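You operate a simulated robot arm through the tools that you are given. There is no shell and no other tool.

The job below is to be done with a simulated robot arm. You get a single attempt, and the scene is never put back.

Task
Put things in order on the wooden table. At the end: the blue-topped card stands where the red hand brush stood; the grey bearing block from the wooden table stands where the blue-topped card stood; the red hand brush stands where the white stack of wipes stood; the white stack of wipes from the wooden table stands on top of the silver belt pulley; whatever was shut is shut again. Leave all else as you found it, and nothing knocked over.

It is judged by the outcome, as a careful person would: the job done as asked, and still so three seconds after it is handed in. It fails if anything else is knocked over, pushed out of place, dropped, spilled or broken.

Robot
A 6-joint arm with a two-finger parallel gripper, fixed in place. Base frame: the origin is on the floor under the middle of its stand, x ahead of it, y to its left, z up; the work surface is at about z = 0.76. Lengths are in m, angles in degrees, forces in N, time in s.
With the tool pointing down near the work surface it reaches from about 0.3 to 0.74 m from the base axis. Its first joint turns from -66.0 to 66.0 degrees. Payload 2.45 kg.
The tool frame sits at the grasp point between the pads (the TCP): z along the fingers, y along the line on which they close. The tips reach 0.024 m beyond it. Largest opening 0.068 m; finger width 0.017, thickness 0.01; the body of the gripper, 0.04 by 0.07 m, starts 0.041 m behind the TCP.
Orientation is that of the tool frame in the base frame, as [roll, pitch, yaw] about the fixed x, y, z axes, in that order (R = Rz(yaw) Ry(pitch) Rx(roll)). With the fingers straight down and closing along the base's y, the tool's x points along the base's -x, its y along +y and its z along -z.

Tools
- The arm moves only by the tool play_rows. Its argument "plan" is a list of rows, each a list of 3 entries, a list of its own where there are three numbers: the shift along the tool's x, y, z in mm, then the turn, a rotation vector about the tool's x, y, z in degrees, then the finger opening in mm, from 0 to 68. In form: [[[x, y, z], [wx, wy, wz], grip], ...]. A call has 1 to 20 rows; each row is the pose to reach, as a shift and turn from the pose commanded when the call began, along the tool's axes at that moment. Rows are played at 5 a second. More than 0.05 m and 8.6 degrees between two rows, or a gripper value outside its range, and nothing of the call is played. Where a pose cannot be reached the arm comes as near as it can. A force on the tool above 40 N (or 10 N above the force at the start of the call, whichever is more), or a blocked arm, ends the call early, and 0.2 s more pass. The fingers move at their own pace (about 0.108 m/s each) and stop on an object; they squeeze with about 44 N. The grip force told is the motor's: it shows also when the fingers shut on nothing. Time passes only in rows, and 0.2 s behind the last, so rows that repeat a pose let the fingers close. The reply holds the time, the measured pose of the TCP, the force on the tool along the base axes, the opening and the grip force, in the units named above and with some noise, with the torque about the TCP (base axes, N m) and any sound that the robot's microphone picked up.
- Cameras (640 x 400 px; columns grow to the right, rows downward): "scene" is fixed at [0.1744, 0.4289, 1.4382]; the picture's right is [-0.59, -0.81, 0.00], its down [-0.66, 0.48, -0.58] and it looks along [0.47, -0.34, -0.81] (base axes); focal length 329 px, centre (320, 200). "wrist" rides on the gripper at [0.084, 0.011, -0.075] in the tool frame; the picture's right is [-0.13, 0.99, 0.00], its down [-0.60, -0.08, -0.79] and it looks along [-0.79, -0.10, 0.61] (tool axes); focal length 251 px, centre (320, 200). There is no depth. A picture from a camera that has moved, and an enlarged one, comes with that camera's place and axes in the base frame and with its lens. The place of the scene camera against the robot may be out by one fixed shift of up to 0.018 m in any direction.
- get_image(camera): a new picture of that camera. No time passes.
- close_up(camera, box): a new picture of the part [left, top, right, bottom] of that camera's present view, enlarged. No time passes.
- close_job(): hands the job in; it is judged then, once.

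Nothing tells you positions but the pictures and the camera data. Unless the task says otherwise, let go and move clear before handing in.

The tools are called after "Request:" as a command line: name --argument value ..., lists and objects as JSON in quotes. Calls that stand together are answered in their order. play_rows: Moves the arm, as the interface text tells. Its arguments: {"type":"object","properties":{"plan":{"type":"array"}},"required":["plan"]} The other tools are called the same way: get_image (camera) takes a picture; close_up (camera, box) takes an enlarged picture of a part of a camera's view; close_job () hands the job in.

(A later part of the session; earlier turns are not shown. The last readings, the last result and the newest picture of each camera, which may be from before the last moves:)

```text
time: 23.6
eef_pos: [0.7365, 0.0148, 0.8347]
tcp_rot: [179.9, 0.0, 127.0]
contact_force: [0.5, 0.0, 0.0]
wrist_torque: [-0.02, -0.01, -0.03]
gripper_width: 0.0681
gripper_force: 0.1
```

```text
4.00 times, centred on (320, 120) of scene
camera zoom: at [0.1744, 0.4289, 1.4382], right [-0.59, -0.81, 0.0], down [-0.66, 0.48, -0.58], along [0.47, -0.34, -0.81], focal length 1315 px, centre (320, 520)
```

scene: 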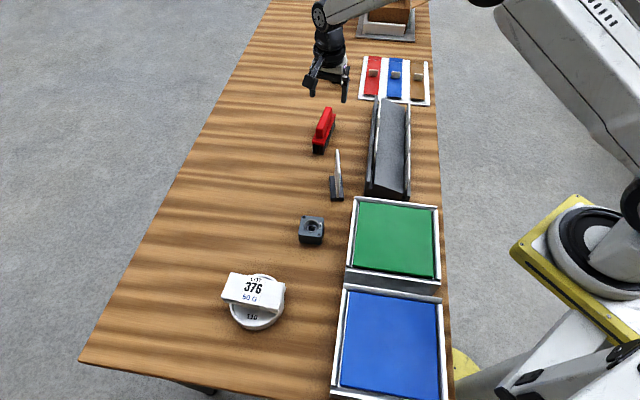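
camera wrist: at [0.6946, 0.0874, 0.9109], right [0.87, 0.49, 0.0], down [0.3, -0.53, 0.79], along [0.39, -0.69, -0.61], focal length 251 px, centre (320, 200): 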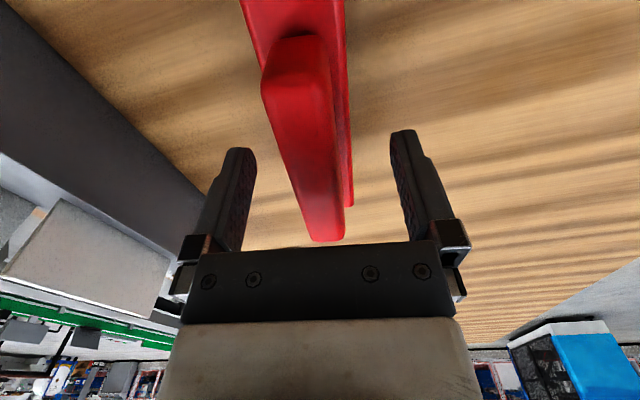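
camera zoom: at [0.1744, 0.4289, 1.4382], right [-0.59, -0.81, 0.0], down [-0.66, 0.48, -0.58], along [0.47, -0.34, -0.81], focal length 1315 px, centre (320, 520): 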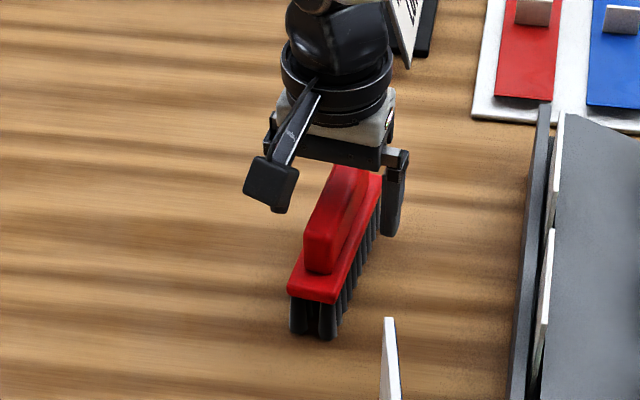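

The handle is between the fingers, about 2 mm off centre. I'll correct that and close.

Request:
play_rows --plan '[[[1, -2.5, 0], [0, 0, 0], 68], [[1, -2.5, 0], [0, 0, 0], 40], [[1, -2.5, 0], [0, 0, 0], 25], [[1, -2.5, 0], [0, 0, 0], 14], [[1, -2.5, 0], [0, 0, 0], 14], [[1, -2.5, 0], [0, 0, 0], 14]]'

Request:
get_image --camera "wrist"

Request:
close_up --camera "scene" --box '[260, 70, 380, 170]'

```text
time: 25.0
eef_pos: [0.734, 0.0129, 0.8354]
tcp_rot: [179.9, 0.0, 127.0]
contact_force: [-0.1, -0.4, 0.2]
wrist_torque: [0.0, -0.02, -0.02]
gripper_width: 0.0218
gripper_force: 38.6
```

```text
taken
camera wrist: at [0.6916, 0.0862, 0.9109], right [0.87, 0.49, 0.0], down [0.3, -0.53, 0.79], along [0.39, -0.69, -0.61], focal length 251 px, centre (320, 200)
```

wrist: 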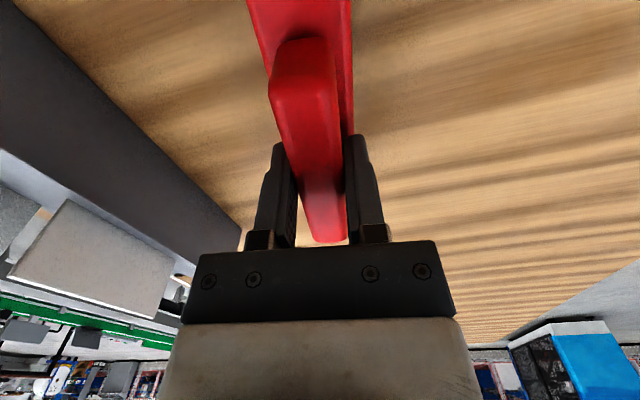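

```text
4.00 times, centred on (320, 120) of scene
camera zoom: at [0.1744, 0.4289, 1.4382], right [-0.59, -0.81, 0.0], down [-0.66, 0.48, -0.58], along [0.47, -0.34, -0.81], focal length 1315 px, centre (320, 520)
```

zoom: 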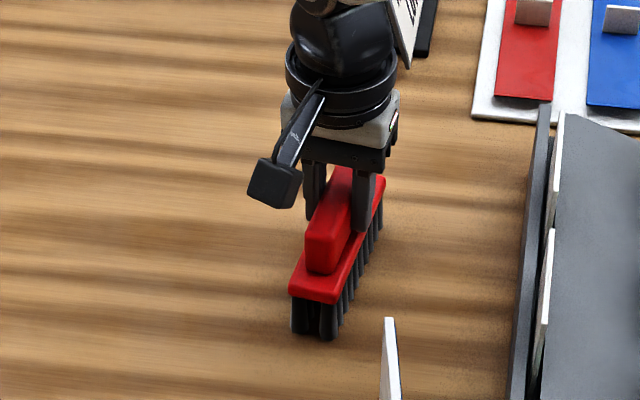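

The brush is held by its handle (21.8 mm) near its middle. I'll lift it and carry it to the wipes' former spot at (0.637, 0.283).

Request:
play_rows --plan '[[[0, 0, -10], [0, 0, 0], 14], [[0, 0, -35], [0, 0, 0], 14], [[0, 0, -65], [0, 0, 0], 14], [[0, 0, -90], [0, 0, 0], 14], [[24, 7.4, -95], [0, 0, 0], 14], [[58, 18, -95], [0, 0, 0], 14], [[93, 28.7, -95], [0, 0, 0], 14], [[128, 39.5, -95], [0, 0, 0], 14], [[163, 50.3, -95], [0, 0, 0], 14], [[198, 61, -95], [0, 0, 0], 14], [[233, 71.8, -95], [0, 0, 0], 14], [[260, 80.2, -95], [0, 0, 0], 14], [[274.4, 84.6, -95], [0, 0, 0], 14], [[274.4, 84.6, -95], [0, 0, 0], 14], [[274.4, 84.6, -95], [0, 0, 0], 14]]'

Request:
get_image --camera "wrist"

Request:
get_image --camera "scene"

```text
time: 28.2
eef_pos: [0.6354, 0.2845, 0.9297]
tcp_rot: [179.9, 0.0, 126.9]
contact_force: [0.5, 0.8, -1.1]
wrist_torque: [0.01, -0.01, -0.02]
gripper_width: 0.0216
gripper_force: 38.4
```

```text
taken
camera wrist: at [0.5929, 0.3572, 1.0061], right [0.87, 0.49, 0.0], down [0.3, -0.53, 0.79], along [0.39, -0.69, -0.61], focal length 251 px, centre (320, 200)
```

wrist: 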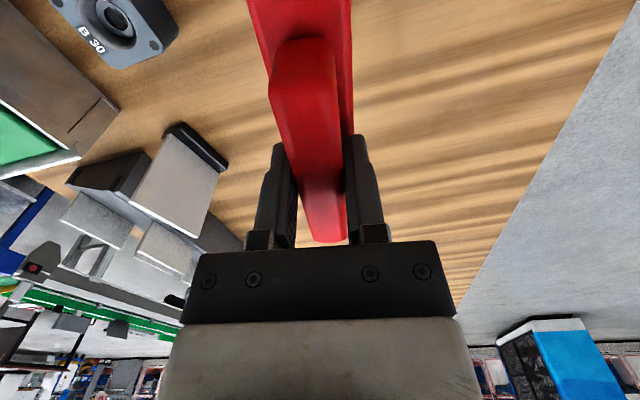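

```text
taken
```

scene: 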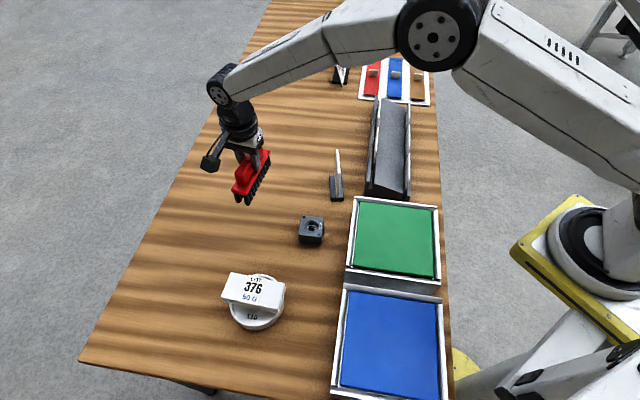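

The brush hangs upright over the spot. I'll lower it to just above the table, then creep to contact.

Request:
play_rows --plan '[[[0, -0.5, 30], [0, 0, 0], 14], [[0, -0.5, 55], [0, 0, 0], 14], [[0, -0.5, 75], [0, 0, 0], 14], [[0, -0.5, 86], [0, 0, 0], 14], [[0, -0.5, 90], [0, 0, 0], 14], [[0, -0.5, 90], [0, 0, 0], 14]]'

Request:
play_rows --plan '[[[0, 0, 1], [0, 0, 0], 14], [[0, 0, 2], [0, 0, 0], 14], [[0, 0, 2], [0, 0, 0], 14]]'

```text
time: 29.6
eef_pos: [0.6364, 0.285, 0.8404]
tcp_rot: [180.0, 0.0, 127.0]
contact_force: [-0.6, -0.3, -0.8]
wrist_torque: [0.03, 0.0, -0.02]
gripper_width: 0.0213
gripper_force: 38.5
```

```text
time: 30.4
eef_pos: [0.6367, 0.2842, 0.8371]
tcp_rot: [179.8, 0.0, 127.0]
contact_force: [-1.3, -0.3, -1.6]
wrist_torque: [0.0, 0.0, 0.0]
gripper_width: 0.0215
gripper_force: 38.3
```

Request:
play_rows --plan '[[[0, 0, 1], [0, 0, 0], 14], [[0, 0, 1], [0, 0, 0], 14]]'

Request:
play_rows --plan '[[[0, 0, 1], [0, 0, 0], 14], [[0, 0, 1], [0, 0, 0], 14]]'

```text
time: 31.0
eef_pos: [0.6356, 0.2837, 0.8384]
tcp_rot: [179.9, 0.0, 127.1]
contact_force: [0.4, 0.6, -1.4]
wrist_torque: [-0.02, 0.03, 0.0]
gripper_width: 0.0214
gripper_force: 39.0
```

```text
time: 31.6
eef_pos: [0.6361, 0.2844, 0.837]
tcp_rot: [179.9, 0.0, 127.0]
contact_force: [-0.7, -0.3, -2.4]
wrist_torque: [0.02, 0.01, -0.02]
gripper_width: 0.0214
gripper_force: 38.6
```

Request:
play_rows --plan '[[[0, 0, 0.8], [0, 0, 0], 14], [[0, 0, 0.8], [0, 0, 0], 14]]'

Request:
play_rows --plan '[[[0, 0, 0.8], [0, 0, 0], 14], [[0, 0, 0.8], [0, 0, 0], 14]]'

```text
time: 32.2
eef_pos: [0.635, 0.2844, 0.8351]
tcp_rot: [179.9, 0.0, 127.0]
contact_force: [-0.8, -0.1, -0.7]
wrist_torque: [0.02, -0.02, 0.04]
gripper_width: 0.0216
gripper_force: 38.3
```

```text
time: 32.8
eef_pos: [0.6368, 0.2834, 0.8354]
tcp_rot: [179.9, -0.1, 127.0]
contact_force: [0.6, -0.8, -1.4]
wrist_torque: [-0.03, -0.02, 0.01]
gripper_width: 0.0214
gripper_force: 38.3
```

Request:
play_rows --plan '[[[0, 0, 0.8], [0, 0, 0], 14], [[0, 0, 0.8], [0, 0, 0], 14]]'

Request:
play_rows --plan '[[[0, 0, 0.8], [0, 0, 0], 14], [[0, 0, 0.8], [0, 0, 0], 14]]'

Request:
close_up --camera "scene" --box '[180, 130, 340, 230]'

```text
time: 33.4
eef_pos: [0.6366, 0.2834, 0.8344]
tcp_rot: [179.9, 0.0, 127.0]
contact_force: [-2.9, -1.2, 9.7]
wrist_torque: [-0.1, 0.32, -0.01]
gripper_width: 0.0217
gripper_force: 38.2
```

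```text
time: 34.0
eef_pos: [0.6382, 0.2846, 0.8339]
tcp_rot: [179.8, 0.1, 127.1]
contact_force: [-5.4, -4.6, 18.7]
wrist_torque: [0.0, 0.53, 0.06]
gripper_width: 0.0216
gripper_force: 38.2
```

```text
4.00 times, centred on (260, 180) of scene
camera zoom: at [0.1739, 0.4286, 1.4384], right [-0.59, -0.81, 0.0], down [-0.66, 0.48, -0.58], along [0.47, -0.34, -0.81], focal length 1315 px, centre (560, 280)
```

zoom: 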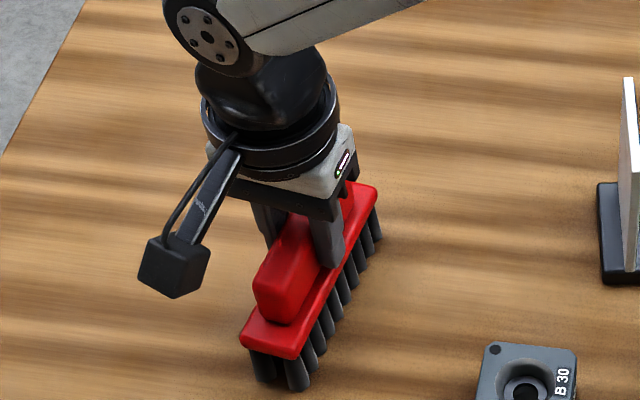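

Firm contact with the table. I'll ease up about 1.3 mm, then open gradually.

Request:
play_rows --plan '[[[0, 0, -1.3], [0, 0, 0], 14], [[0, 0, -1.3], [0, 0, 0], 14]]'

Request:
play_rows --plan '[[[0, 0, 0], [0, 0, 0], 24], [[0, 0, 0], [0, 0, 0], 30], [[0, 0, 0], [0, 0, 0], 45], [[0, 0, 0], [0, 0, 0], 68], [[0, 0, 0], [0, 0, 0], 68]]'

Request:
get_image --camera "wrist"

Request:
close_up --camera "scene" --box '[180, 130, 340, 230]'

```text
time: 34.6
eef_pos: [0.6362, 0.2843, 0.8338]
tcp_rot: [179.9, 0.1, 126.8]
contact_force: [3.6, -1.8, 8.7]
wrist_torque: [0.1, -0.06, -0.05]
gripper_width: 0.0216
gripper_force: 38.4
```

```text
time: 35.8
eef_pos: [0.6365, 0.2847, 0.8355]
tcp_rot: [179.9, -0.1, 127.0]
contact_force: [0.7, -0.3, -0.3]
wrist_torque: [0.0, 0.0, 0.02]
gripper_width: 0.0678
gripper_force: 0.0
```

```text
taken
camera wrist: at [0.5937, 0.3568, 0.9107], right [0.87, 0.49, 0.0], down [0.3, -0.53, 0.79], along [0.39, -0.69, -0.61], focal length 251 px, centre (320, 200)
```

wrist: 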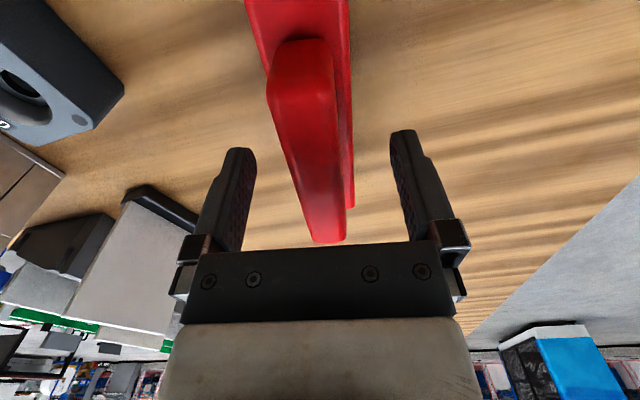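

```text
4.00 times, centred on (260, 180) of scene
camera zoom: at [0.1744, 0.4289, 1.4382], right [-0.59, -0.81, 0.0], down [-0.66, 0.48, -0.58], along [0.47, -0.34, -0.81], focal length 1315 px, centre (560, 280)
```

zoom: 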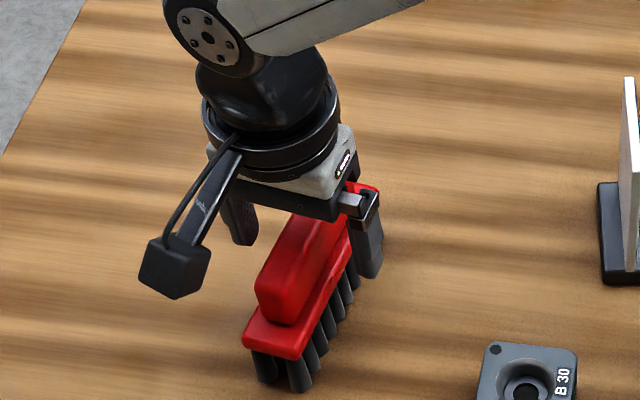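

The brush stands upright on the wipes' former spot. I'll rise clear and go above the blue-topped card, turning the gripper to match its plate.

Request:
play_rows --plan '[[[0, 0, -20], [0, 0, 0], 68], [[0, 0, -55], [0, 0, 0], 68], [[0, 0, -95], [0, 0, 0], 68], [[0, 0, -130], [0, 0, 0], 68], [[-20.6, -34.7, -135], [0, 0, -3.8], 68], [[-41.2, -69.4, -135], [0, 0, -7.6], 68], [[-61.8, -104.1, -135], [0, 0, -11.4], 68], [[-82.5, -138.8, -135], [0, 0, -15.2], 68], [[-103.1, -173.5, -135], [0, 0, -19], 68], [[-103.1, -173.5, -135], [0, 0, -19], 68]]'

Request:
get_image --camera "wrist"

Request:
get_image --camera "scene"

```text
time: 38.0
eef_pos: [0.5579, 0.0983, 0.9668]
tcp_rot: [179.8, 0.1, 146.1]
contact_force: [0.8, -0.4, 0.0]
wrist_torque: [0.0, 0.0, 0.01]
gripper_width: 0.0682
gripper_force: 0.1
```

```text
taken
camera wrist: at [0.4945, 0.1523, 1.0427], right [0.66, 0.75, 0.0], down [0.46, -0.4, 0.79], along [0.6, -0.52, -0.61], focal length 251 px, centre (320, 200)
```

wrist: 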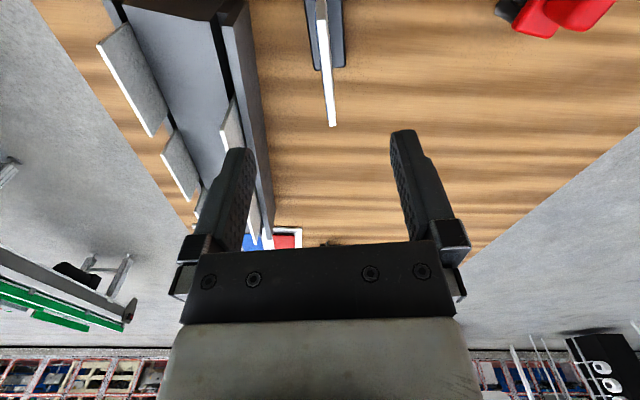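

```text
taken
```

scene: 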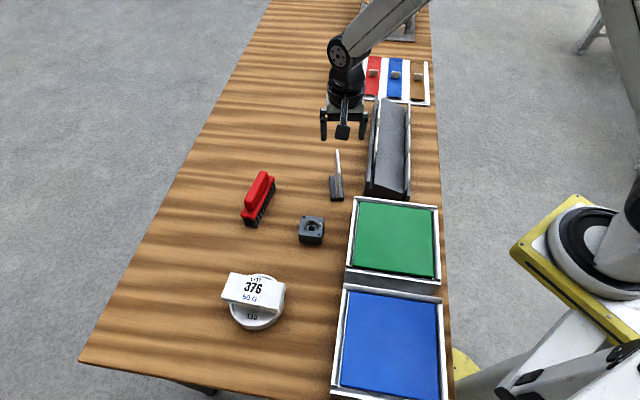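

The card's plate is aligned with the gripper. I'll zoom in on it.

Request:
close_up --camera "wrist" --box '[260, 0, 400, 140]'

Request:
close_up --camera "scene" --box '[280, 120, 400, 220]'

Request:
close_up --camera "scene" --box '[200, 150, 320, 250]'

```text
2.86 times, centred on (330, 70) of wrist
camera zoom: at [0.4945, 0.1523, 1.0427], right [0.66, 0.75, 0.0], down [0.46, -0.4, 0.79], along [0.6, -0.52, -0.61], focal length 718 px, centre (291, 571)
```

zoom: 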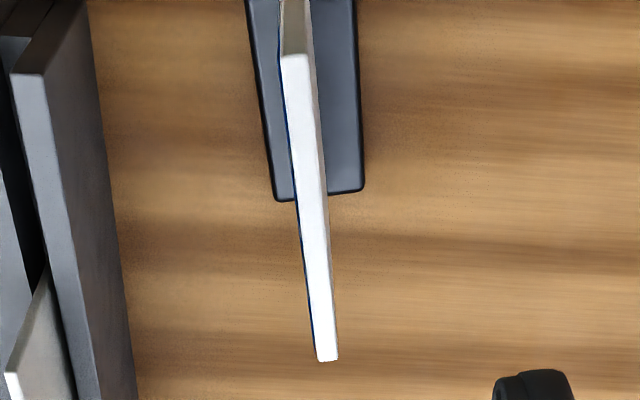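

```text
4.00 times, centred on (340, 170) of scene
camera zoom: at [0.1744, 0.4289, 1.4382], right [-0.59, -0.81, 0.0], down [-0.66, 0.48, -0.58], along [0.47, -0.34, -0.81], focal length 1315 px, centre (240, 320)
```

zoom: 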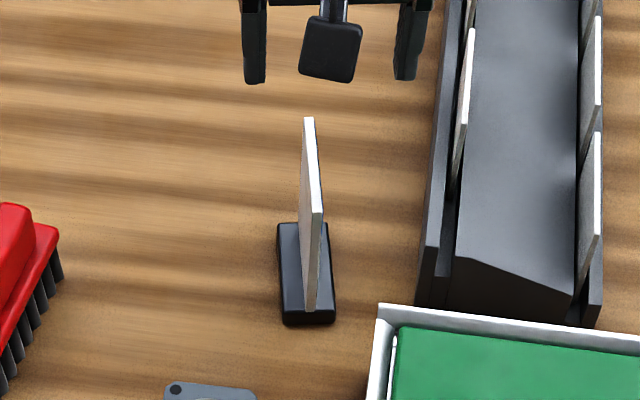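

```text
4.00 times, centred on (260, 200) of scene
camera zoom: at [0.1744, 0.4289, 1.4382], right [-0.59, -0.81, 0.0], down [-0.66, 0.48, -0.58], along [0.47, -0.34, -0.81], focal length 1315 px, centre (560, 200)
```

zoom: 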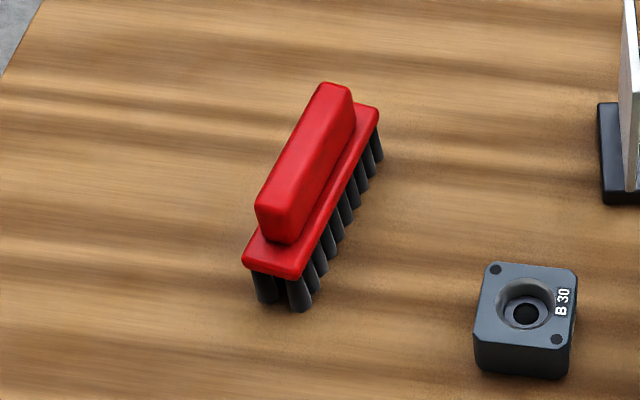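

The plate is about 5 mm thick, vertical, top at z ≈ 0.87, centred about (0.5645, 0.0995). I'll narrow the opening to 40 mm, centre on the plate and descend partway to check.

Request:
play_rows --plan '[[[-4, 5, 10], [0, 0, 0], 40], [[-4, 5, 30], [0, 0, 0], 40], [[-4, 5, 55], [0, 0, 0], 40], [[-4, 5, 65], [0, 0, 0], 40], [[-4, 5, 65], [0, 0, 0], 40]]'

Request:
get_image --camera "wrist"

Request:
close_up --camera "scene" --box '[270, 110, 430, 210]'

```text
time: 39.2
eef_pos: [0.5656, 0.1004, 0.9031]
tcp_rot: [179.9, 0.1, 146.1]
contact_force: [0.4, 0.4, 0.1]
wrist_torque: [0.02, 0.02, -0.01]
gripper_width: 0.0399
gripper_force: 0.2
```

```text
taken
camera wrist: at [0.5013, 0.1546, 0.9793], right [0.66, 0.75, 0.0], down [0.46, -0.4, 0.79], along [0.6, -0.52, -0.61], focal length 251 px, centre (320, 200)
```

wrist: 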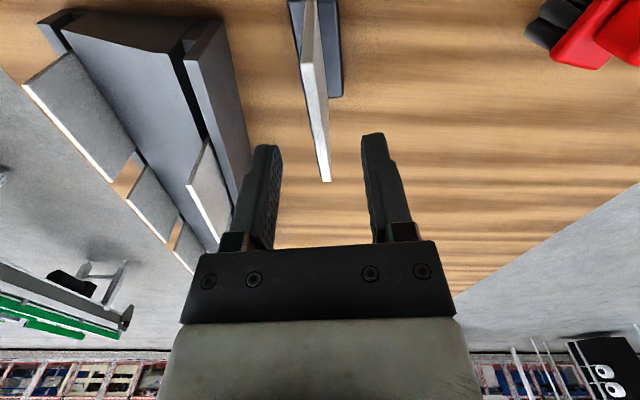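

```text
4.00 times, centred on (350, 160) of scene
camera zoom: at [0.1744, 0.4289, 1.4382], right [-0.59, -0.81, 0.0], down [-0.66, 0.48, -0.58], along [0.47, -0.34, -0.81], focal length 1315 px, centre (200, 360)
```

zoom: 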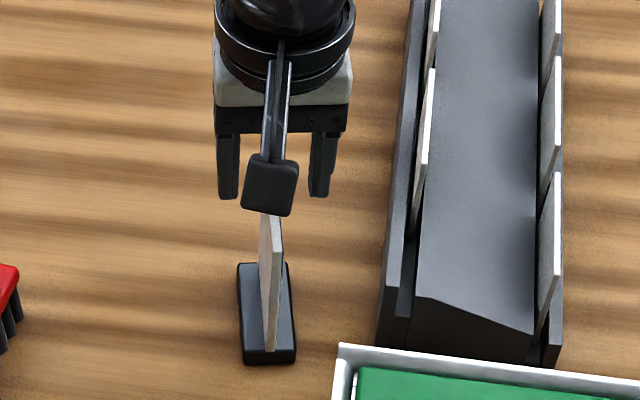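

The plate is centred and parallel between the fingers. I'll descend to z ≈ 0.85 and close on it.

Request:
play_rows --plan '[[[0, -1, 18], [0, 0, 0], 40], [[0, -1, 36], [0, 0, 0], 40], [[0, -1, 48], [0, 0, 0], 40], [[0, -1, 53], [0, 0, 0], 40], [[0, -1, 53], [0, 0, 0], 40]]'

Request:
get_image --camera "wrist"

Request:
close_up --camera "scene" --box '[270, 110, 430, 210]'

```text
time: 40.4
eef_pos: [0.5651, 0.0978, 0.8491]
tcp_rot: [179.9, 0.1, 146.1]
contact_force: [0.3, 0.4, -0.4]
wrist_torque: [0.01, -0.01, 0.02]
gripper_width: 0.04
gripper_force: 0.1
```

```text
taken
camera wrist: at [0.5008, 0.1527, 0.9261], right [0.66, 0.75, 0.0], down [0.46, -0.4, 0.79], along [0.6, -0.52, -0.61], focal length 251 px, centre (320, 200)
```

wrist: 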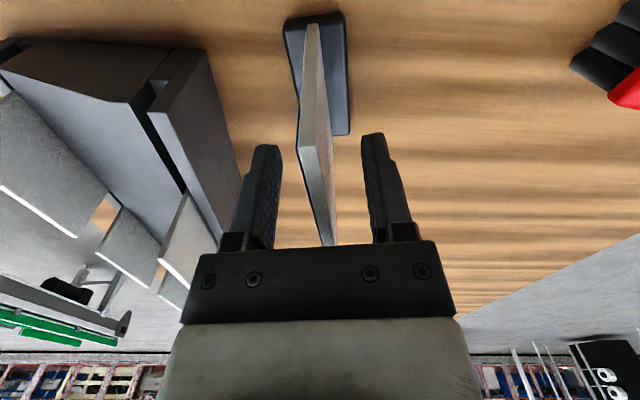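

```text
4.00 times, centred on (350, 160) of scene
camera zoom: at [0.1744, 0.4289, 1.4382], right [-0.59, -0.81, 0.0], down [-0.66, 0.48, -0.58], along [0.47, -0.34, -0.81], focal length 1315 px, centre (200, 360)
```

zoom: 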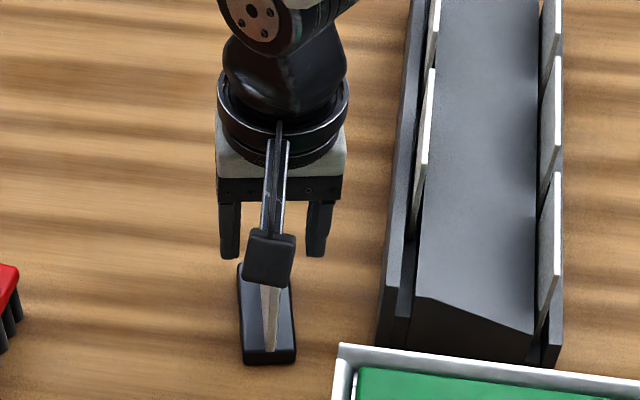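

The plate is centred between the fingers. I'll close on it.

Request:
play_rows --plan '[[[0, 0, 0], [0, 0, 0], 20], [[0, 0, 0], [0, 0, 0], 10], [[0, 0, 0], [0, 0, 0], 2], [[0, 0, 0], [0, 0, 0], 0], [[0, 0, 0], [0, 0, 0], 0]]'

Request:
get_image --camera "wrist"

```text
time: 41.6
eef_pos: [0.5656, 0.0981, 0.8502]
tcp_rot: [180.0, 0.0, 146.0]
contact_force: [0.0, -0.1, -0.5]
wrist_torque: [0.0, 0.01, -0.03]
gripper_width: 0.0055
gripper_force: 28.0
```

```text
taken
camera wrist: at [0.5007, 0.1527, 0.9262], right [0.66, 0.75, 0.0], down [0.46, -0.4, 0.79], along [0.6, -0.52, -0.61], focal length 251 px, centre (320, 200)
```

wrist: 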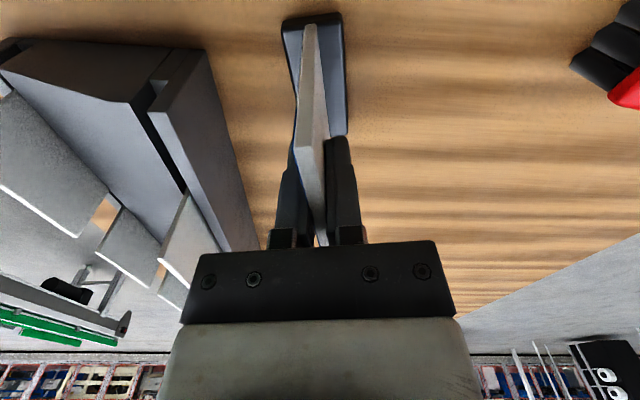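

The card is held by its plate (5.5 mm). I'll lift it straight up and carry it to the brush's former spot at (0.734, 0.013).

Request:
play_rows --plan '[[[0, 0, -8], [0, 0, 0], 0], [[0, 0, -25], [0, 0, 0], 0], [[0, 0, -50], [0, 0, 0], 0], [[0, 0, -70], [0, 0, 0], 0], [[0, 0, -70], [0, 0, 0], 0]]'

Request:
get_image --camera "wrist"

Request:
close_up --camera "scene" --box '[270, 90, 430, 210]'

```text
time: 42.8
eef_pos: [0.5638, 0.0977, 0.9216]
tcp_rot: [-180.0, 0.0, 146.0]
contact_force: [0.7, 0.4, -1.4]
wrist_torque: [-0.01, -0.02, -0.04]
gripper_width: 0.0055
gripper_force: 28.6
```

```text
taken
camera wrist: at [0.4999, 0.1531, 0.9975], right [0.66, 0.75, 0.0], down [0.46, -0.4, 0.79], along [0.59, -0.52, -0.61], focal length 251 px, centre (320, 200)
```

wrist: 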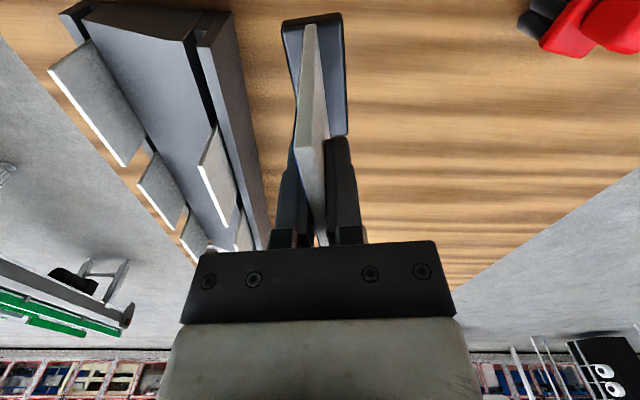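

```text
3.33 times, centred on (350, 150) of scene
camera zoom: at [0.1744, 0.4289, 1.4382], right [-0.59, -0.81, 0.0], down [-0.66, 0.48, -0.58], along [0.47, -0.34, -0.81], focal length 1096 px, centre (220, 367)
```

zoom: 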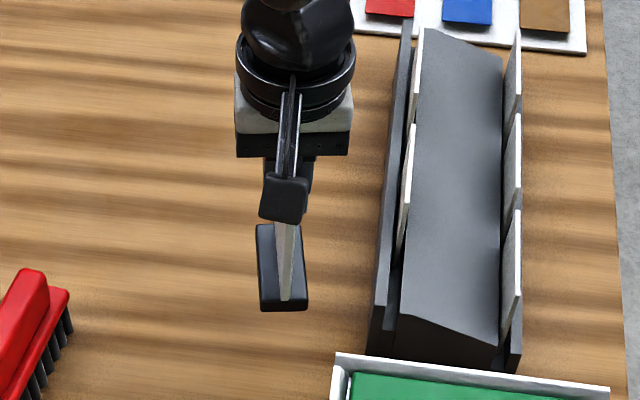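

The card hangs steady. I'll carry it across to the brush's old spot.

Request:
play_rows --plan '[[[-15, 1.9, 0], [0, 0, 0], 0], [[-42, 5.3, 0], [0, 0, 0], 0], [[-75, 9.4, 0], [0, 0, 0], 0], [[-108, 13.5, 0], [0, 0, 0], 0], [[-141, 17.6, 0], [0, 0, 0], 0], [[-170, 21.3, 0], [0, 0, 0], 0], [[-188, 23.5, 0], [0, 0, 0], 0], [[-188, 23.5, 0], [0, 0, 0], 0], [[-188, 23.5, 0], [0, 0, 0], 0]]'

Request:
get_image --camera "wrist"

Request:
get_image --camera "scene"

```text
time: 44.8
eef_pos: [0.7318, 0.0124, 0.9213]
tcp_rot: [-180.0, 0.0, 146.0]
contact_force: [0.2, 0.3, -0.5]
wrist_torque: [-0.01, -0.02, 0.01]
gripper_width: 0.0059
gripper_force: 28.3
```

```text
taken
camera wrist: at [0.6685, 0.0676, 0.9976], right [0.66, 0.75, 0.0], down [0.46, -0.4, 0.79], along [0.6, -0.52, -0.61], focal length 251 px, centre (320, 200)
```

wrist: 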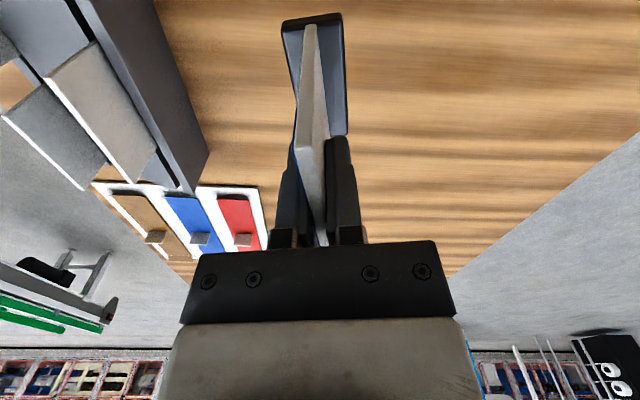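

```text
taken
```

scene: 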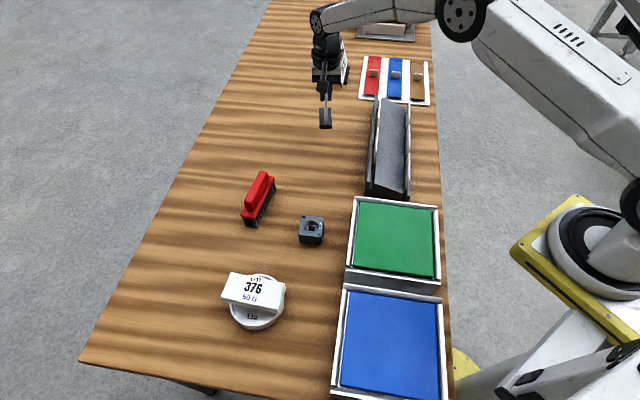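

It's over the spot. I'll lower it to just above the table, then creep to contact.

Request:
play_rows --plan '[[[-1.5, 1.5, 20], [0, 0, 0], 0], [[-1.5, 1.5, 42], [0, 0, 0], 0], [[-1.5, 1.5, 58], [0, 0, 0], 0], [[-1.5, 1.5, 66], [0, 0, 0], 0], [[-1.5, 1.5, 66], [0, 0, 0], 0]]'

Request:
play_rows --plan '[[[0, 0, 1], [0, 0, 0], 0], [[0, 0, 2], [0, 0, 0], 0], [[0, 0, 2], [0, 0, 0], 0]]'

Request:
play_rows --plan '[[[0, 0, 1], [0, 0, 0], 0], [[0, 0, 1], [0, 0, 0], 0]]'

```text
time: 46.0
eef_pos: [0.7352, 0.0132, 0.8542]
tcp_rot: [-180.0, 0.1, 146.0]
contact_force: [0.6, -0.6, -1.3]
wrist_torque: [0.05, 0.01, 0.04]
gripper_width: 0.0056
gripper_force: 28.6
```

```text
time: 46.8
eef_pos: [0.7353, 0.0154, 0.8537]
tcp_rot: [180.0, 0.0, 146.0]
contact_force: [0.6, 0.2, -0.9]
wrist_torque: [-0.01, 0.0, -0.04]
gripper_width: 0.0058
gripper_force: 28.0
```

```text
time: 47.4
eef_pos: [0.7362, 0.0127, 0.8515]
tcp_rot: [179.9, 0.0, 146.0]
contact_force: [0.3, -0.3, -0.9]
wrist_torque: [0.0, 0.0, 0.01]
gripper_width: 0.0056
gripper_force: 28.9
```

Request:
play_rows --plan '[[[0, 0, 0.8], [0, 0, 0], 0], [[0, 0, 0.8], [0, 0, 0], 0]]'

Request:
play_rows --plan '[[[0, 0, 0.8], [0, 0, 0], 0], [[0, 0, 0.8], [0, 0, 0], 0]]'

Request:
close_up --camera "scene" --box '[240, 60, 400, 160]'

```text
time: 48.0
eef_pos: [0.7365, 0.0137, 0.8527]
tcp_rot: [-179.9, 0.1, 146.1]
contact_force: [0.2, 0.2, -1.9]
wrist_torque: [-0.03, 0.01, 0.02]
gripper_width: 0.0058
gripper_force: 28.7
```

```text
time: 48.6
eef_pos: [0.7366, 0.0117, 0.8519]
tcp_rot: [179.9, 0.0, 146.0]
contact_force: [-0.9, -0.4, -1.1]
wrist_torque: [0.01, 0.01, 0.02]
gripper_width: 0.0058
gripper_force: 28.3
```

```text
4.00 times, centred on (320, 110) of scene
camera zoom: at [0.1744, 0.4289, 1.4382], right [-0.59, -0.81, 0.0], down [-0.66, 0.48, -0.58], along [0.47, -0.34, -0.81], focal length 1315 px, centre (320, 560)
```

zoom: 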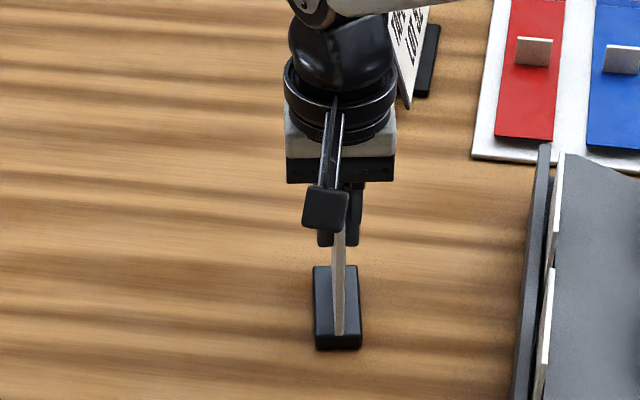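

Request:
play_rows --plan '[[[0, 0, 0.8], [0, 0, 0], 0], [[0, 0, 0.8], [0, 0, 0], 0]]'

Request:
play_rows --plan '[[[0, 0, 0.8], [0, 0, 0], 0], [[0, 0, 0.8], [0, 0, 0], 0]]'

```text
time: 49.2
eef_pos: [0.7358, 0.0128, 0.8495]
tcp_rot: [-179.8, 0.1, 146.0]
contact_force: [-0.8, -0.3, -0.7]
wrist_torque: [-0.05, 0.01, 0.03]
gripper_width: 0.0058
gripper_force: 28.3
```

```text
time: 49.8
eef_pos: [0.7361, 0.0129, 0.8486]
tcp_rot: [180.0, 0.1, 146.0]
contact_force: [-1.9, 0.9, 4.7]
wrist_torque: [0.07, 0.27, -0.05]
gripper_width: 0.0058
gripper_force: 28.5
```

Contact is felt (about 5 N). I'll open the fingers gently here.

Request:
play_rows --plan '[[[0, 0, 0], [0, 0, 0], 8], [[0, 0, 0], [0, 0, 0], 12], [[0, 0, 0], [0, 0, 0], 22], [[0, 0, 0], [0, 0, 0], 40], [[0, 0, 0], [0, 0, 0], 40]]'

Request:
get_image --camera "wrist"

Request:
close_up --camera "scene" --box '[240, 60, 400, 160]'

```text
time: 51.0
eef_pos: [0.7368, 0.0123, 0.8504]
tcp_rot: [180.0, 0.0, 146.0]
contact_force: [-0.4, 0.1, 0.5]
wrist_torque: [0.01, -0.02, -0.01]
gripper_width: 0.04
gripper_force: 0.2
```

```text
taken
camera wrist: at [0.6718, 0.0677, 0.9254], right [0.66, 0.75, 0.0], down [0.46, -0.4, 0.79], along [0.6, -0.52, -0.61], focal length 251 px, centre (320, 200)
```

wrist: 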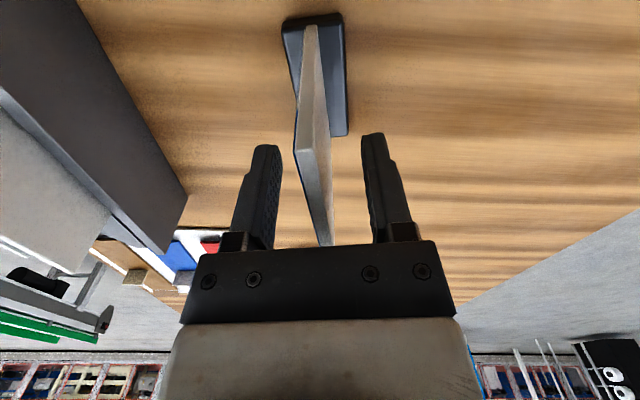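

```text
4.00 times, centred on (320, 110) of scene
camera zoom: at [0.1744, 0.4289, 1.4382], right [-0.59, -0.81, 0.0], down [-0.66, 0.48, -0.58], along [0.47, -0.34, -0.81], focal length 1315 px, centre (320, 560)
```

zoom: 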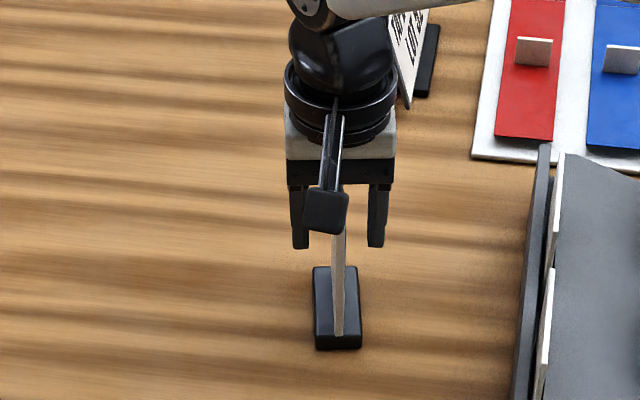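

The card stands upright on the brush's old spot. I'll rise straight up until clear, then go over to the bearing block.

Request:
play_rows --plan '[[[0, 0, -15], [0, 0, 0], 40], [[0, 0, -45], [0, 0, 0], 40], [[0, 0, -85], [0, 0, 0], 40], [[0, 0, -120], [0, 0, 0], 40], [[30, 3.3, -120], [0, 0, 0], 40], [[70, 7.8, -120], [0, 0, 0], 50], [[112, 12.5, -120], [0, 0, 0], 68], [[154, 17.1, -120], [0, 0, 0], 68], [[196, 21.8, -120], [0, 0, 0], 68], [[238, 26.5, -120], [0, 0, 0], 68], [[280, 31.1, -115], [0, 0, 0], 68], [[310, 34.5, -105], [0, 0, 0], 68], [[322, 35.8, -90], [0, 0, 0], 68], [[322, 35.8, -90], [0, 0, 0], 68]]'

Request:
get_image --camera "wrist"

Request:
get_image --camera "scene"

```text
time: 54.0
eef_pos: [0.4896, 0.2246, 0.9397]
tcp_rot: [179.9, 0.0, 146.0]
contact_force: [0.2, 0.2, -0.1]
wrist_torque: [0.01, 0.02, 0.01]
gripper_width: 0.0681
gripper_force: 0.0
```

```text
taken
camera wrist: at [0.4255, 0.2787, 1.0157], right [0.66, 0.75, 0.0], down [0.46, -0.4, 0.79], along [0.6, -0.52, -0.61], focal length 251 px, centre (320, 200)
```

wrist: 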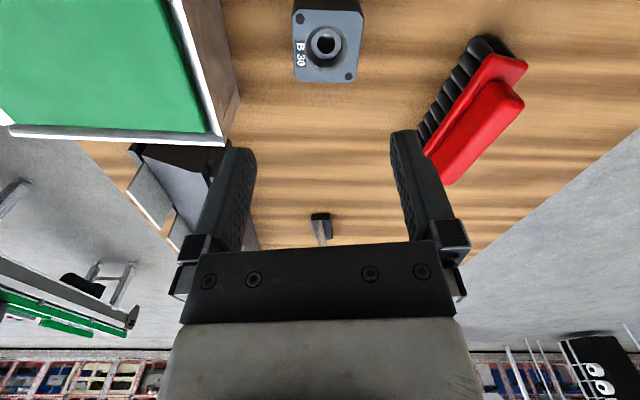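

```text
taken
```

scene: 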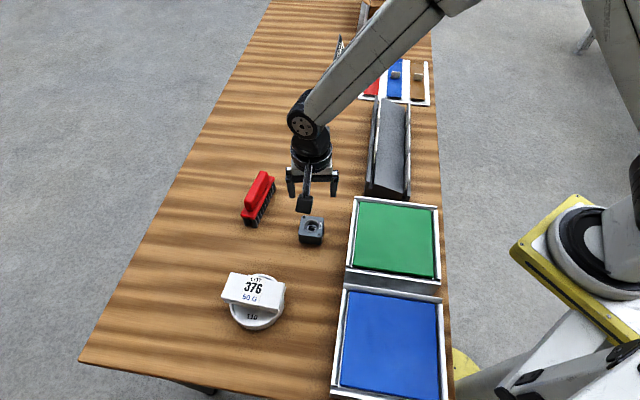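

The block lies ahead under the gripper. I'll zoom in to measure its angle and place, and check the card.

Request:
close_up --camera "wrist" --box '[250, 0, 400, 100]'

Request:
close_up --camera "scene" --box '[240, 180, 400, 280]'

Request:
close_up --camera "wrist" --box '[290, 190, 350, 240]'

```text
4.00 times, centred on (325, 50) of wrist
camera zoom: at [0.4255, 0.2787, 1.0157], right [0.66, 0.75, 0.0], down [0.46, -0.4, 0.79], along [0.6, -0.52, -0.61], focal length 1006 px, centre (300, 800)
```

zoom: 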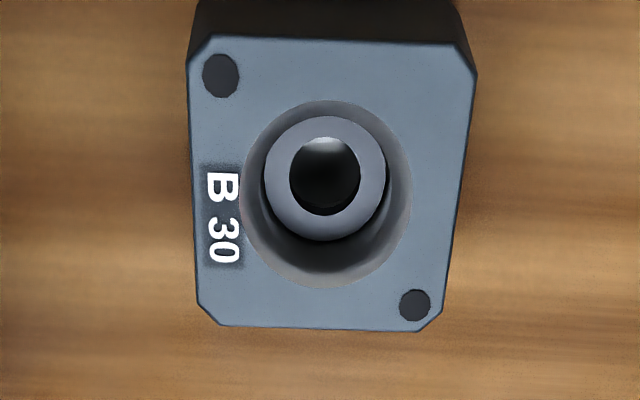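

```text
4.00 times, centred on (320, 230) of scene
camera zoom: at [0.1743, 0.4289, 1.4382], right [-0.59, -0.81, 0.0], down [-0.66, 0.48, -0.58], along [0.47, -0.34, -0.81], focal length 1315 px, centre (320, 80)
```

zoom: 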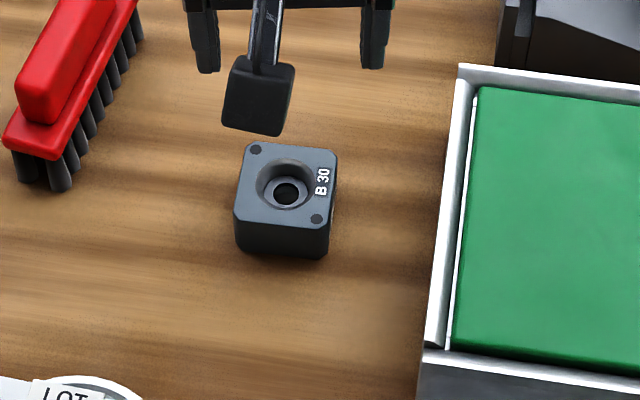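

```text
8.00 times, centred on (320, 215) of wrist
camera zoom: at [0.4255, 0.2787, 1.0157], right [0.66, 0.75, 0.0], down [0.46, -0.4, 0.79], along [0.6, -0.52, -0.61], focal length 2012 px, centre (320, 80)
```

zoom: 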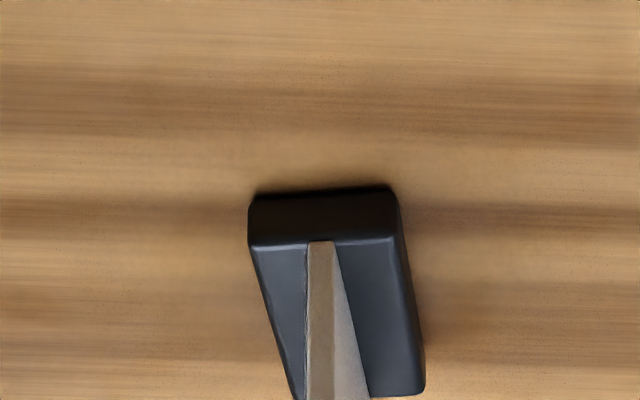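

The block is about 51 mm square and 40 mm tall, centred near (0.494, 0.228), needing a 9° further turn. I'll align and descend partway, then check.

Request:
play_rows --plan '[[[-1.5, 5.3, 10], [0, 0, 4.6], 68], [[-1.5, 5.3, 40], [0, 0, 9.3], 68], [[-1.5, 5.3, 75], [0, 0, 9.3], 68], [[-1.5, 5.3, 100], [0, 0, 9.3], 68], [[-1.5, 5.3, 100], [0, 0, 9.3], 68]]'

Request:
get_image --camera "wrist"

Request:
close_up --camera "scene" --box '[240, 180, 400, 280]'

```text
time: 55.2
eef_pos: [0.4928, 0.2277, 0.8387]
tcp_rot: [179.8, 0.1, 136.7]
contact_force: [0.6, 0.7, 0.0]
wrist_torque: [-0.02, 0.0, 0.0]
gripper_width: 0.0681
gripper_force: 0.1
```

```text
taken
camera wrist: at [0.4381, 0.2918, 0.9144], right [0.77, 0.63, 0.0], down [0.38, -0.47, 0.79], along [0.5, -0.61, -0.61], focal length 251 px, centre (320, 200)
```

wrist: 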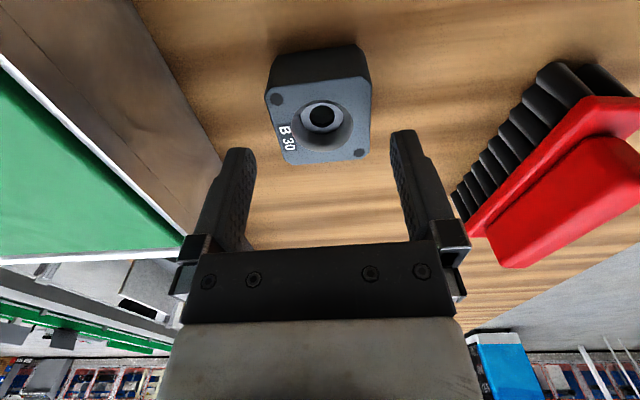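

```text
4.00 times, centred on (320, 230) of scene
camera zoom: at [0.1744, 0.4289, 1.4382], right [-0.59, -0.81, 0.0], down [-0.66, 0.48, -0.58], along [0.47, -0.34, -0.81], focal length 1315 px, centre (320, 80)
```

zoom: 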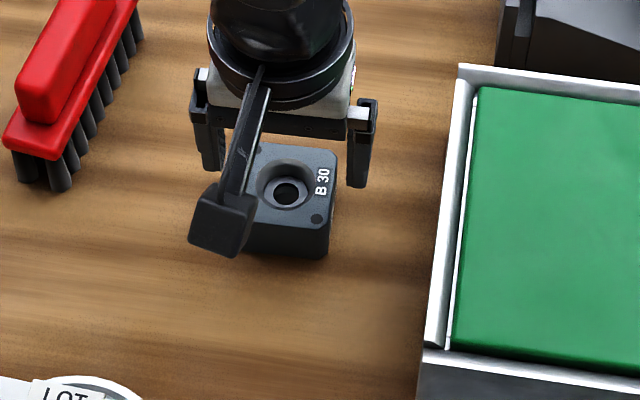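

The block is squarely between the fingers. I'll descend to z ≈ 0.796 and close.

Request:
play_rows --plan '[[[1, 1, 16], [0, 0, 0], 68], [[1, 1, 32], [0, 0, 0], 68], [[1, 1, 43], [0, 0, 0], 68], [[1, 1, 43], [0, 0, 0], 68], [[1, 1, 43], [0, 0, 0], 54], [[1, 1, 43], [0, 0, 0], 46], [[1, 1, 43], [0, 0, 0], 40], [[1, 1, 43], [0, 0, 0], 40]]'

Request:
get_image --camera "wrist"

```text
time: 57.0
eef_pos: [0.4927, 0.2275, 0.7948]
tcp_rot: [179.9, 0.0, 136.6]
contact_force: [1.7, 1.1, 0.0]
wrist_torque: [-0.01, -0.19, 0.02]
gripper_width: 0.0538
gripper_force: 44.1
```

```text
taken
camera wrist: at [0.4383, 0.2915, 0.8714], right [0.77, 0.63, 0.0], down [0.38, -0.47, 0.79], along [0.5, -0.61, -0.61], focal length 251 px, centre (320, 200)
```

wrist: 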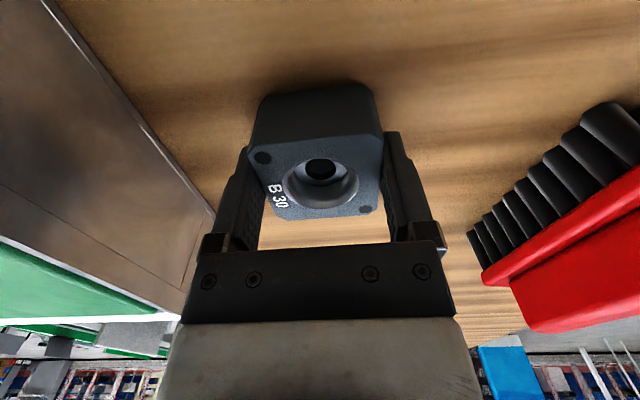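

The block is held (53.8 mm). I'll lift it well clear and carry it to the card's former spot at about (0.565, 0.0995).

Request:
play_rows --plan '[[[0, 0, -8], [0, 0, 0], 40], [[0, 0, -28], [0, 0, 0], 40], [[0, 0, -60], [0, 0, 0], 40], [[0, 0, -90], [0, 0, 0], 40], [[0, 0, -100], [0, 0, 0], 40], [[-18, -5.5, -100], [0, 0, 0], 40], [[-45, -13.7, -100], [0, 0, 0], 40], [[-75, -22.8, -100], [0, 0, 0], 40], [[-105, -32, -100], [0, 0, 0], 40], [[-130, -39.5, -100], [0, 0, 0], 40], [[-143, -43.5, -100], [0, 0, 0], 40], [[-143, -43.5, -100], [0, 0, 0], 40], [[-143, -43.5, -100], [0, 0, 0], 40]]'

Request:
get_image --camera "wrist"

Request:
get_image --camera "scene"

```text
time: 59.8
eef_pos: [0.567, 0.0981, 0.8952]
tcp_rot: [-179.8, 0.0, 136.7]
contact_force: [0.5, -0.3, -3.8]
wrist_torque: [0.0, 0.01, -0.02]
gripper_width: 0.0538
gripper_force: 43.9
```

```text
taken
camera wrist: at [0.512, 0.1623, 0.9707], right [0.77, 0.63, 0.0], down [0.39, -0.47, 0.79], along [0.5, -0.61, -0.61], focal length 251 px, centre (320, 200)
```

wrist: 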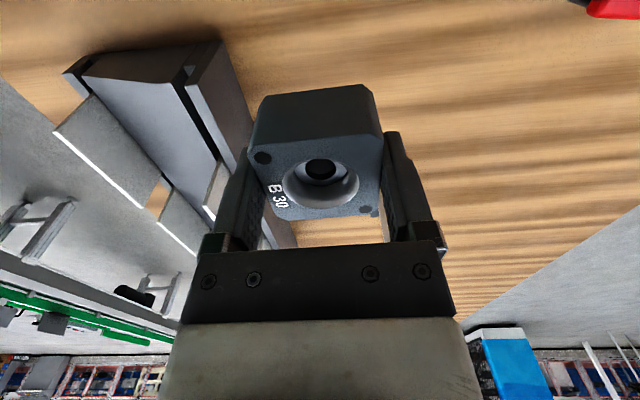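

```text
taken
```

scene: 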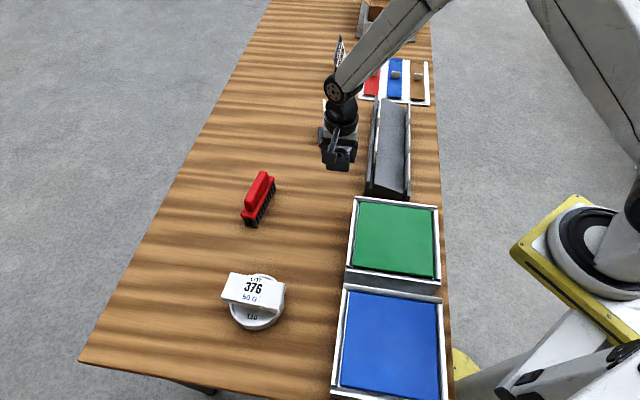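

The block is over the card's old spot. I'll lower it close to the table, then creep to contact.

Request:
play_rows --plan '[[[0, 0, 28], [0, 0, 0], 40], [[0, 0, 56], [0, 0, 0], 40], [[0, 0, 80], [0, 0, 0], 40], [[0, 0, 92], [0, 0, 0], 40], [[0, 0, 96], [0, 0, 0], 40], [[0, 0, 96], [0, 0, 0], 40]]'

Request:
play_rows --plan '[[[0, 0, 1], [0, 0, 0], 40], [[0, 0, 2], [0, 0, 0], 40], [[0, 0, 2], [0, 0, 0], 40]]'

Request:
play_rows --plan '[[[0, 0, 0.8], [0, 0, 0], 40], [[0, 0, 0.8], [0, 0, 0], 40]]'

```text
time: 61.2
eef_pos: [0.5665, 0.0995, 0.8006]
tcp_rot: [179.9, 0.2, 136.8]
contact_force: [0.2, -0.7, -5.0]
wrist_torque: [-0.01, -0.01, 0.02]
gripper_width: 0.0541
gripper_force: 43.6
```

```text
time: 62.0
eef_pos: [0.5687, 0.0982, 0.7977]
tcp_rot: [179.9, -0.1, 136.7]
contact_force: [0.2, -0.1, -4.8]
wrist_torque: [0.01, -0.02, 0.01]
gripper_width: 0.0536
gripper_force: 43.5
```

```text
time: 62.6
eef_pos: [0.5665, 0.0979, 0.7978]
tcp_rot: [-179.9, 0.1, 136.8]
contact_force: [1.0, 0.1, -5.1]
wrist_torque: [-0.04, 0.01, 0.01]
gripper_width: 0.054
gripper_force: 44.2
```

Request:
play_rows --plan '[[[0, 0, 0.8], [0, 0, 0], 40], [[0, 0, 0.8], [0, 0, 0], 40]]'

Request:
play_rows --plan '[[[0, 0, 0.8], [0, 0, 0], 40], [[0, 0, 0.8], [0, 0, 0], 40]]'

Request:
play_rows --plan '[[[0, 0, 0.6], [0, 0, 0], 40], [[0, 0, 0.6], [0, 0, 0], 40]]'

```text
time: 63.2
eef_pos: [0.566, 0.0991, 0.7969]
tcp_rot: [180.0, 0.1, 136.7]
contact_force: [0.4, 0.9, -5.3]
wrist_torque: [0.02, 0.01, 0.01]
gripper_width: 0.0538
gripper_force: 43.8
```

```text
time: 63.8
eef_pos: [0.567, 0.0981, 0.7965]
tcp_rot: [180.0, -0.1, 136.7]
contact_force: [0.6, 0.3, -4.7]
wrist_torque: [0.04, 0.01, -0.01]
gripper_width: 0.0538
gripper_force: 43.6
```

```text
time: 64.4
eef_pos: [0.5673, 0.0975, 0.7954]
tcp_rot: [179.9, 0.0, 136.7]
contact_force: [-0.3, -0.8, -2.6]
wrist_torque: [-0.01, -0.03, 0.03]
gripper_width: 0.0539
gripper_force: 44.0
```

The load is starting to come off; a touch more.

Request:
play_rows --plan '[[[0, 0, 0.5], [0, 0, 0], 40], [[0, 0, 0.5], [0, 0, 0], 40]]'

Request:
close_up --camera "scene" --box '[270, 120, 430, 220]'

```text
time: 65.0
eef_pos: [0.5677, 0.0976, 0.7959]
tcp_rot: [179.9, 0.0, 136.6]
contact_force: [-3.4, -1.4, 9.6]
wrist_torque: [-0.39, 0.2, -0.07]
gripper_width: 0.0538
gripper_force: 44.2
```

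```text
4.00 times, centred on (350, 170) of scene
camera zoom: at [0.1741, 0.4288, 1.4383], right [-0.59, -0.81, 0.0], down [-0.66, 0.48, -0.58], along [0.47, -0.34, -0.81], focal length 1315 px, centre (200, 320)
```

zoom: 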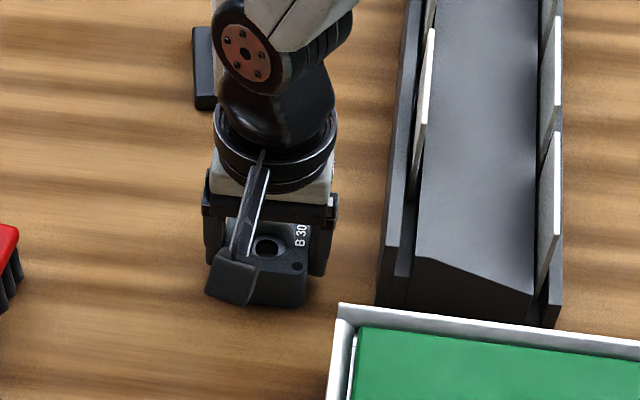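

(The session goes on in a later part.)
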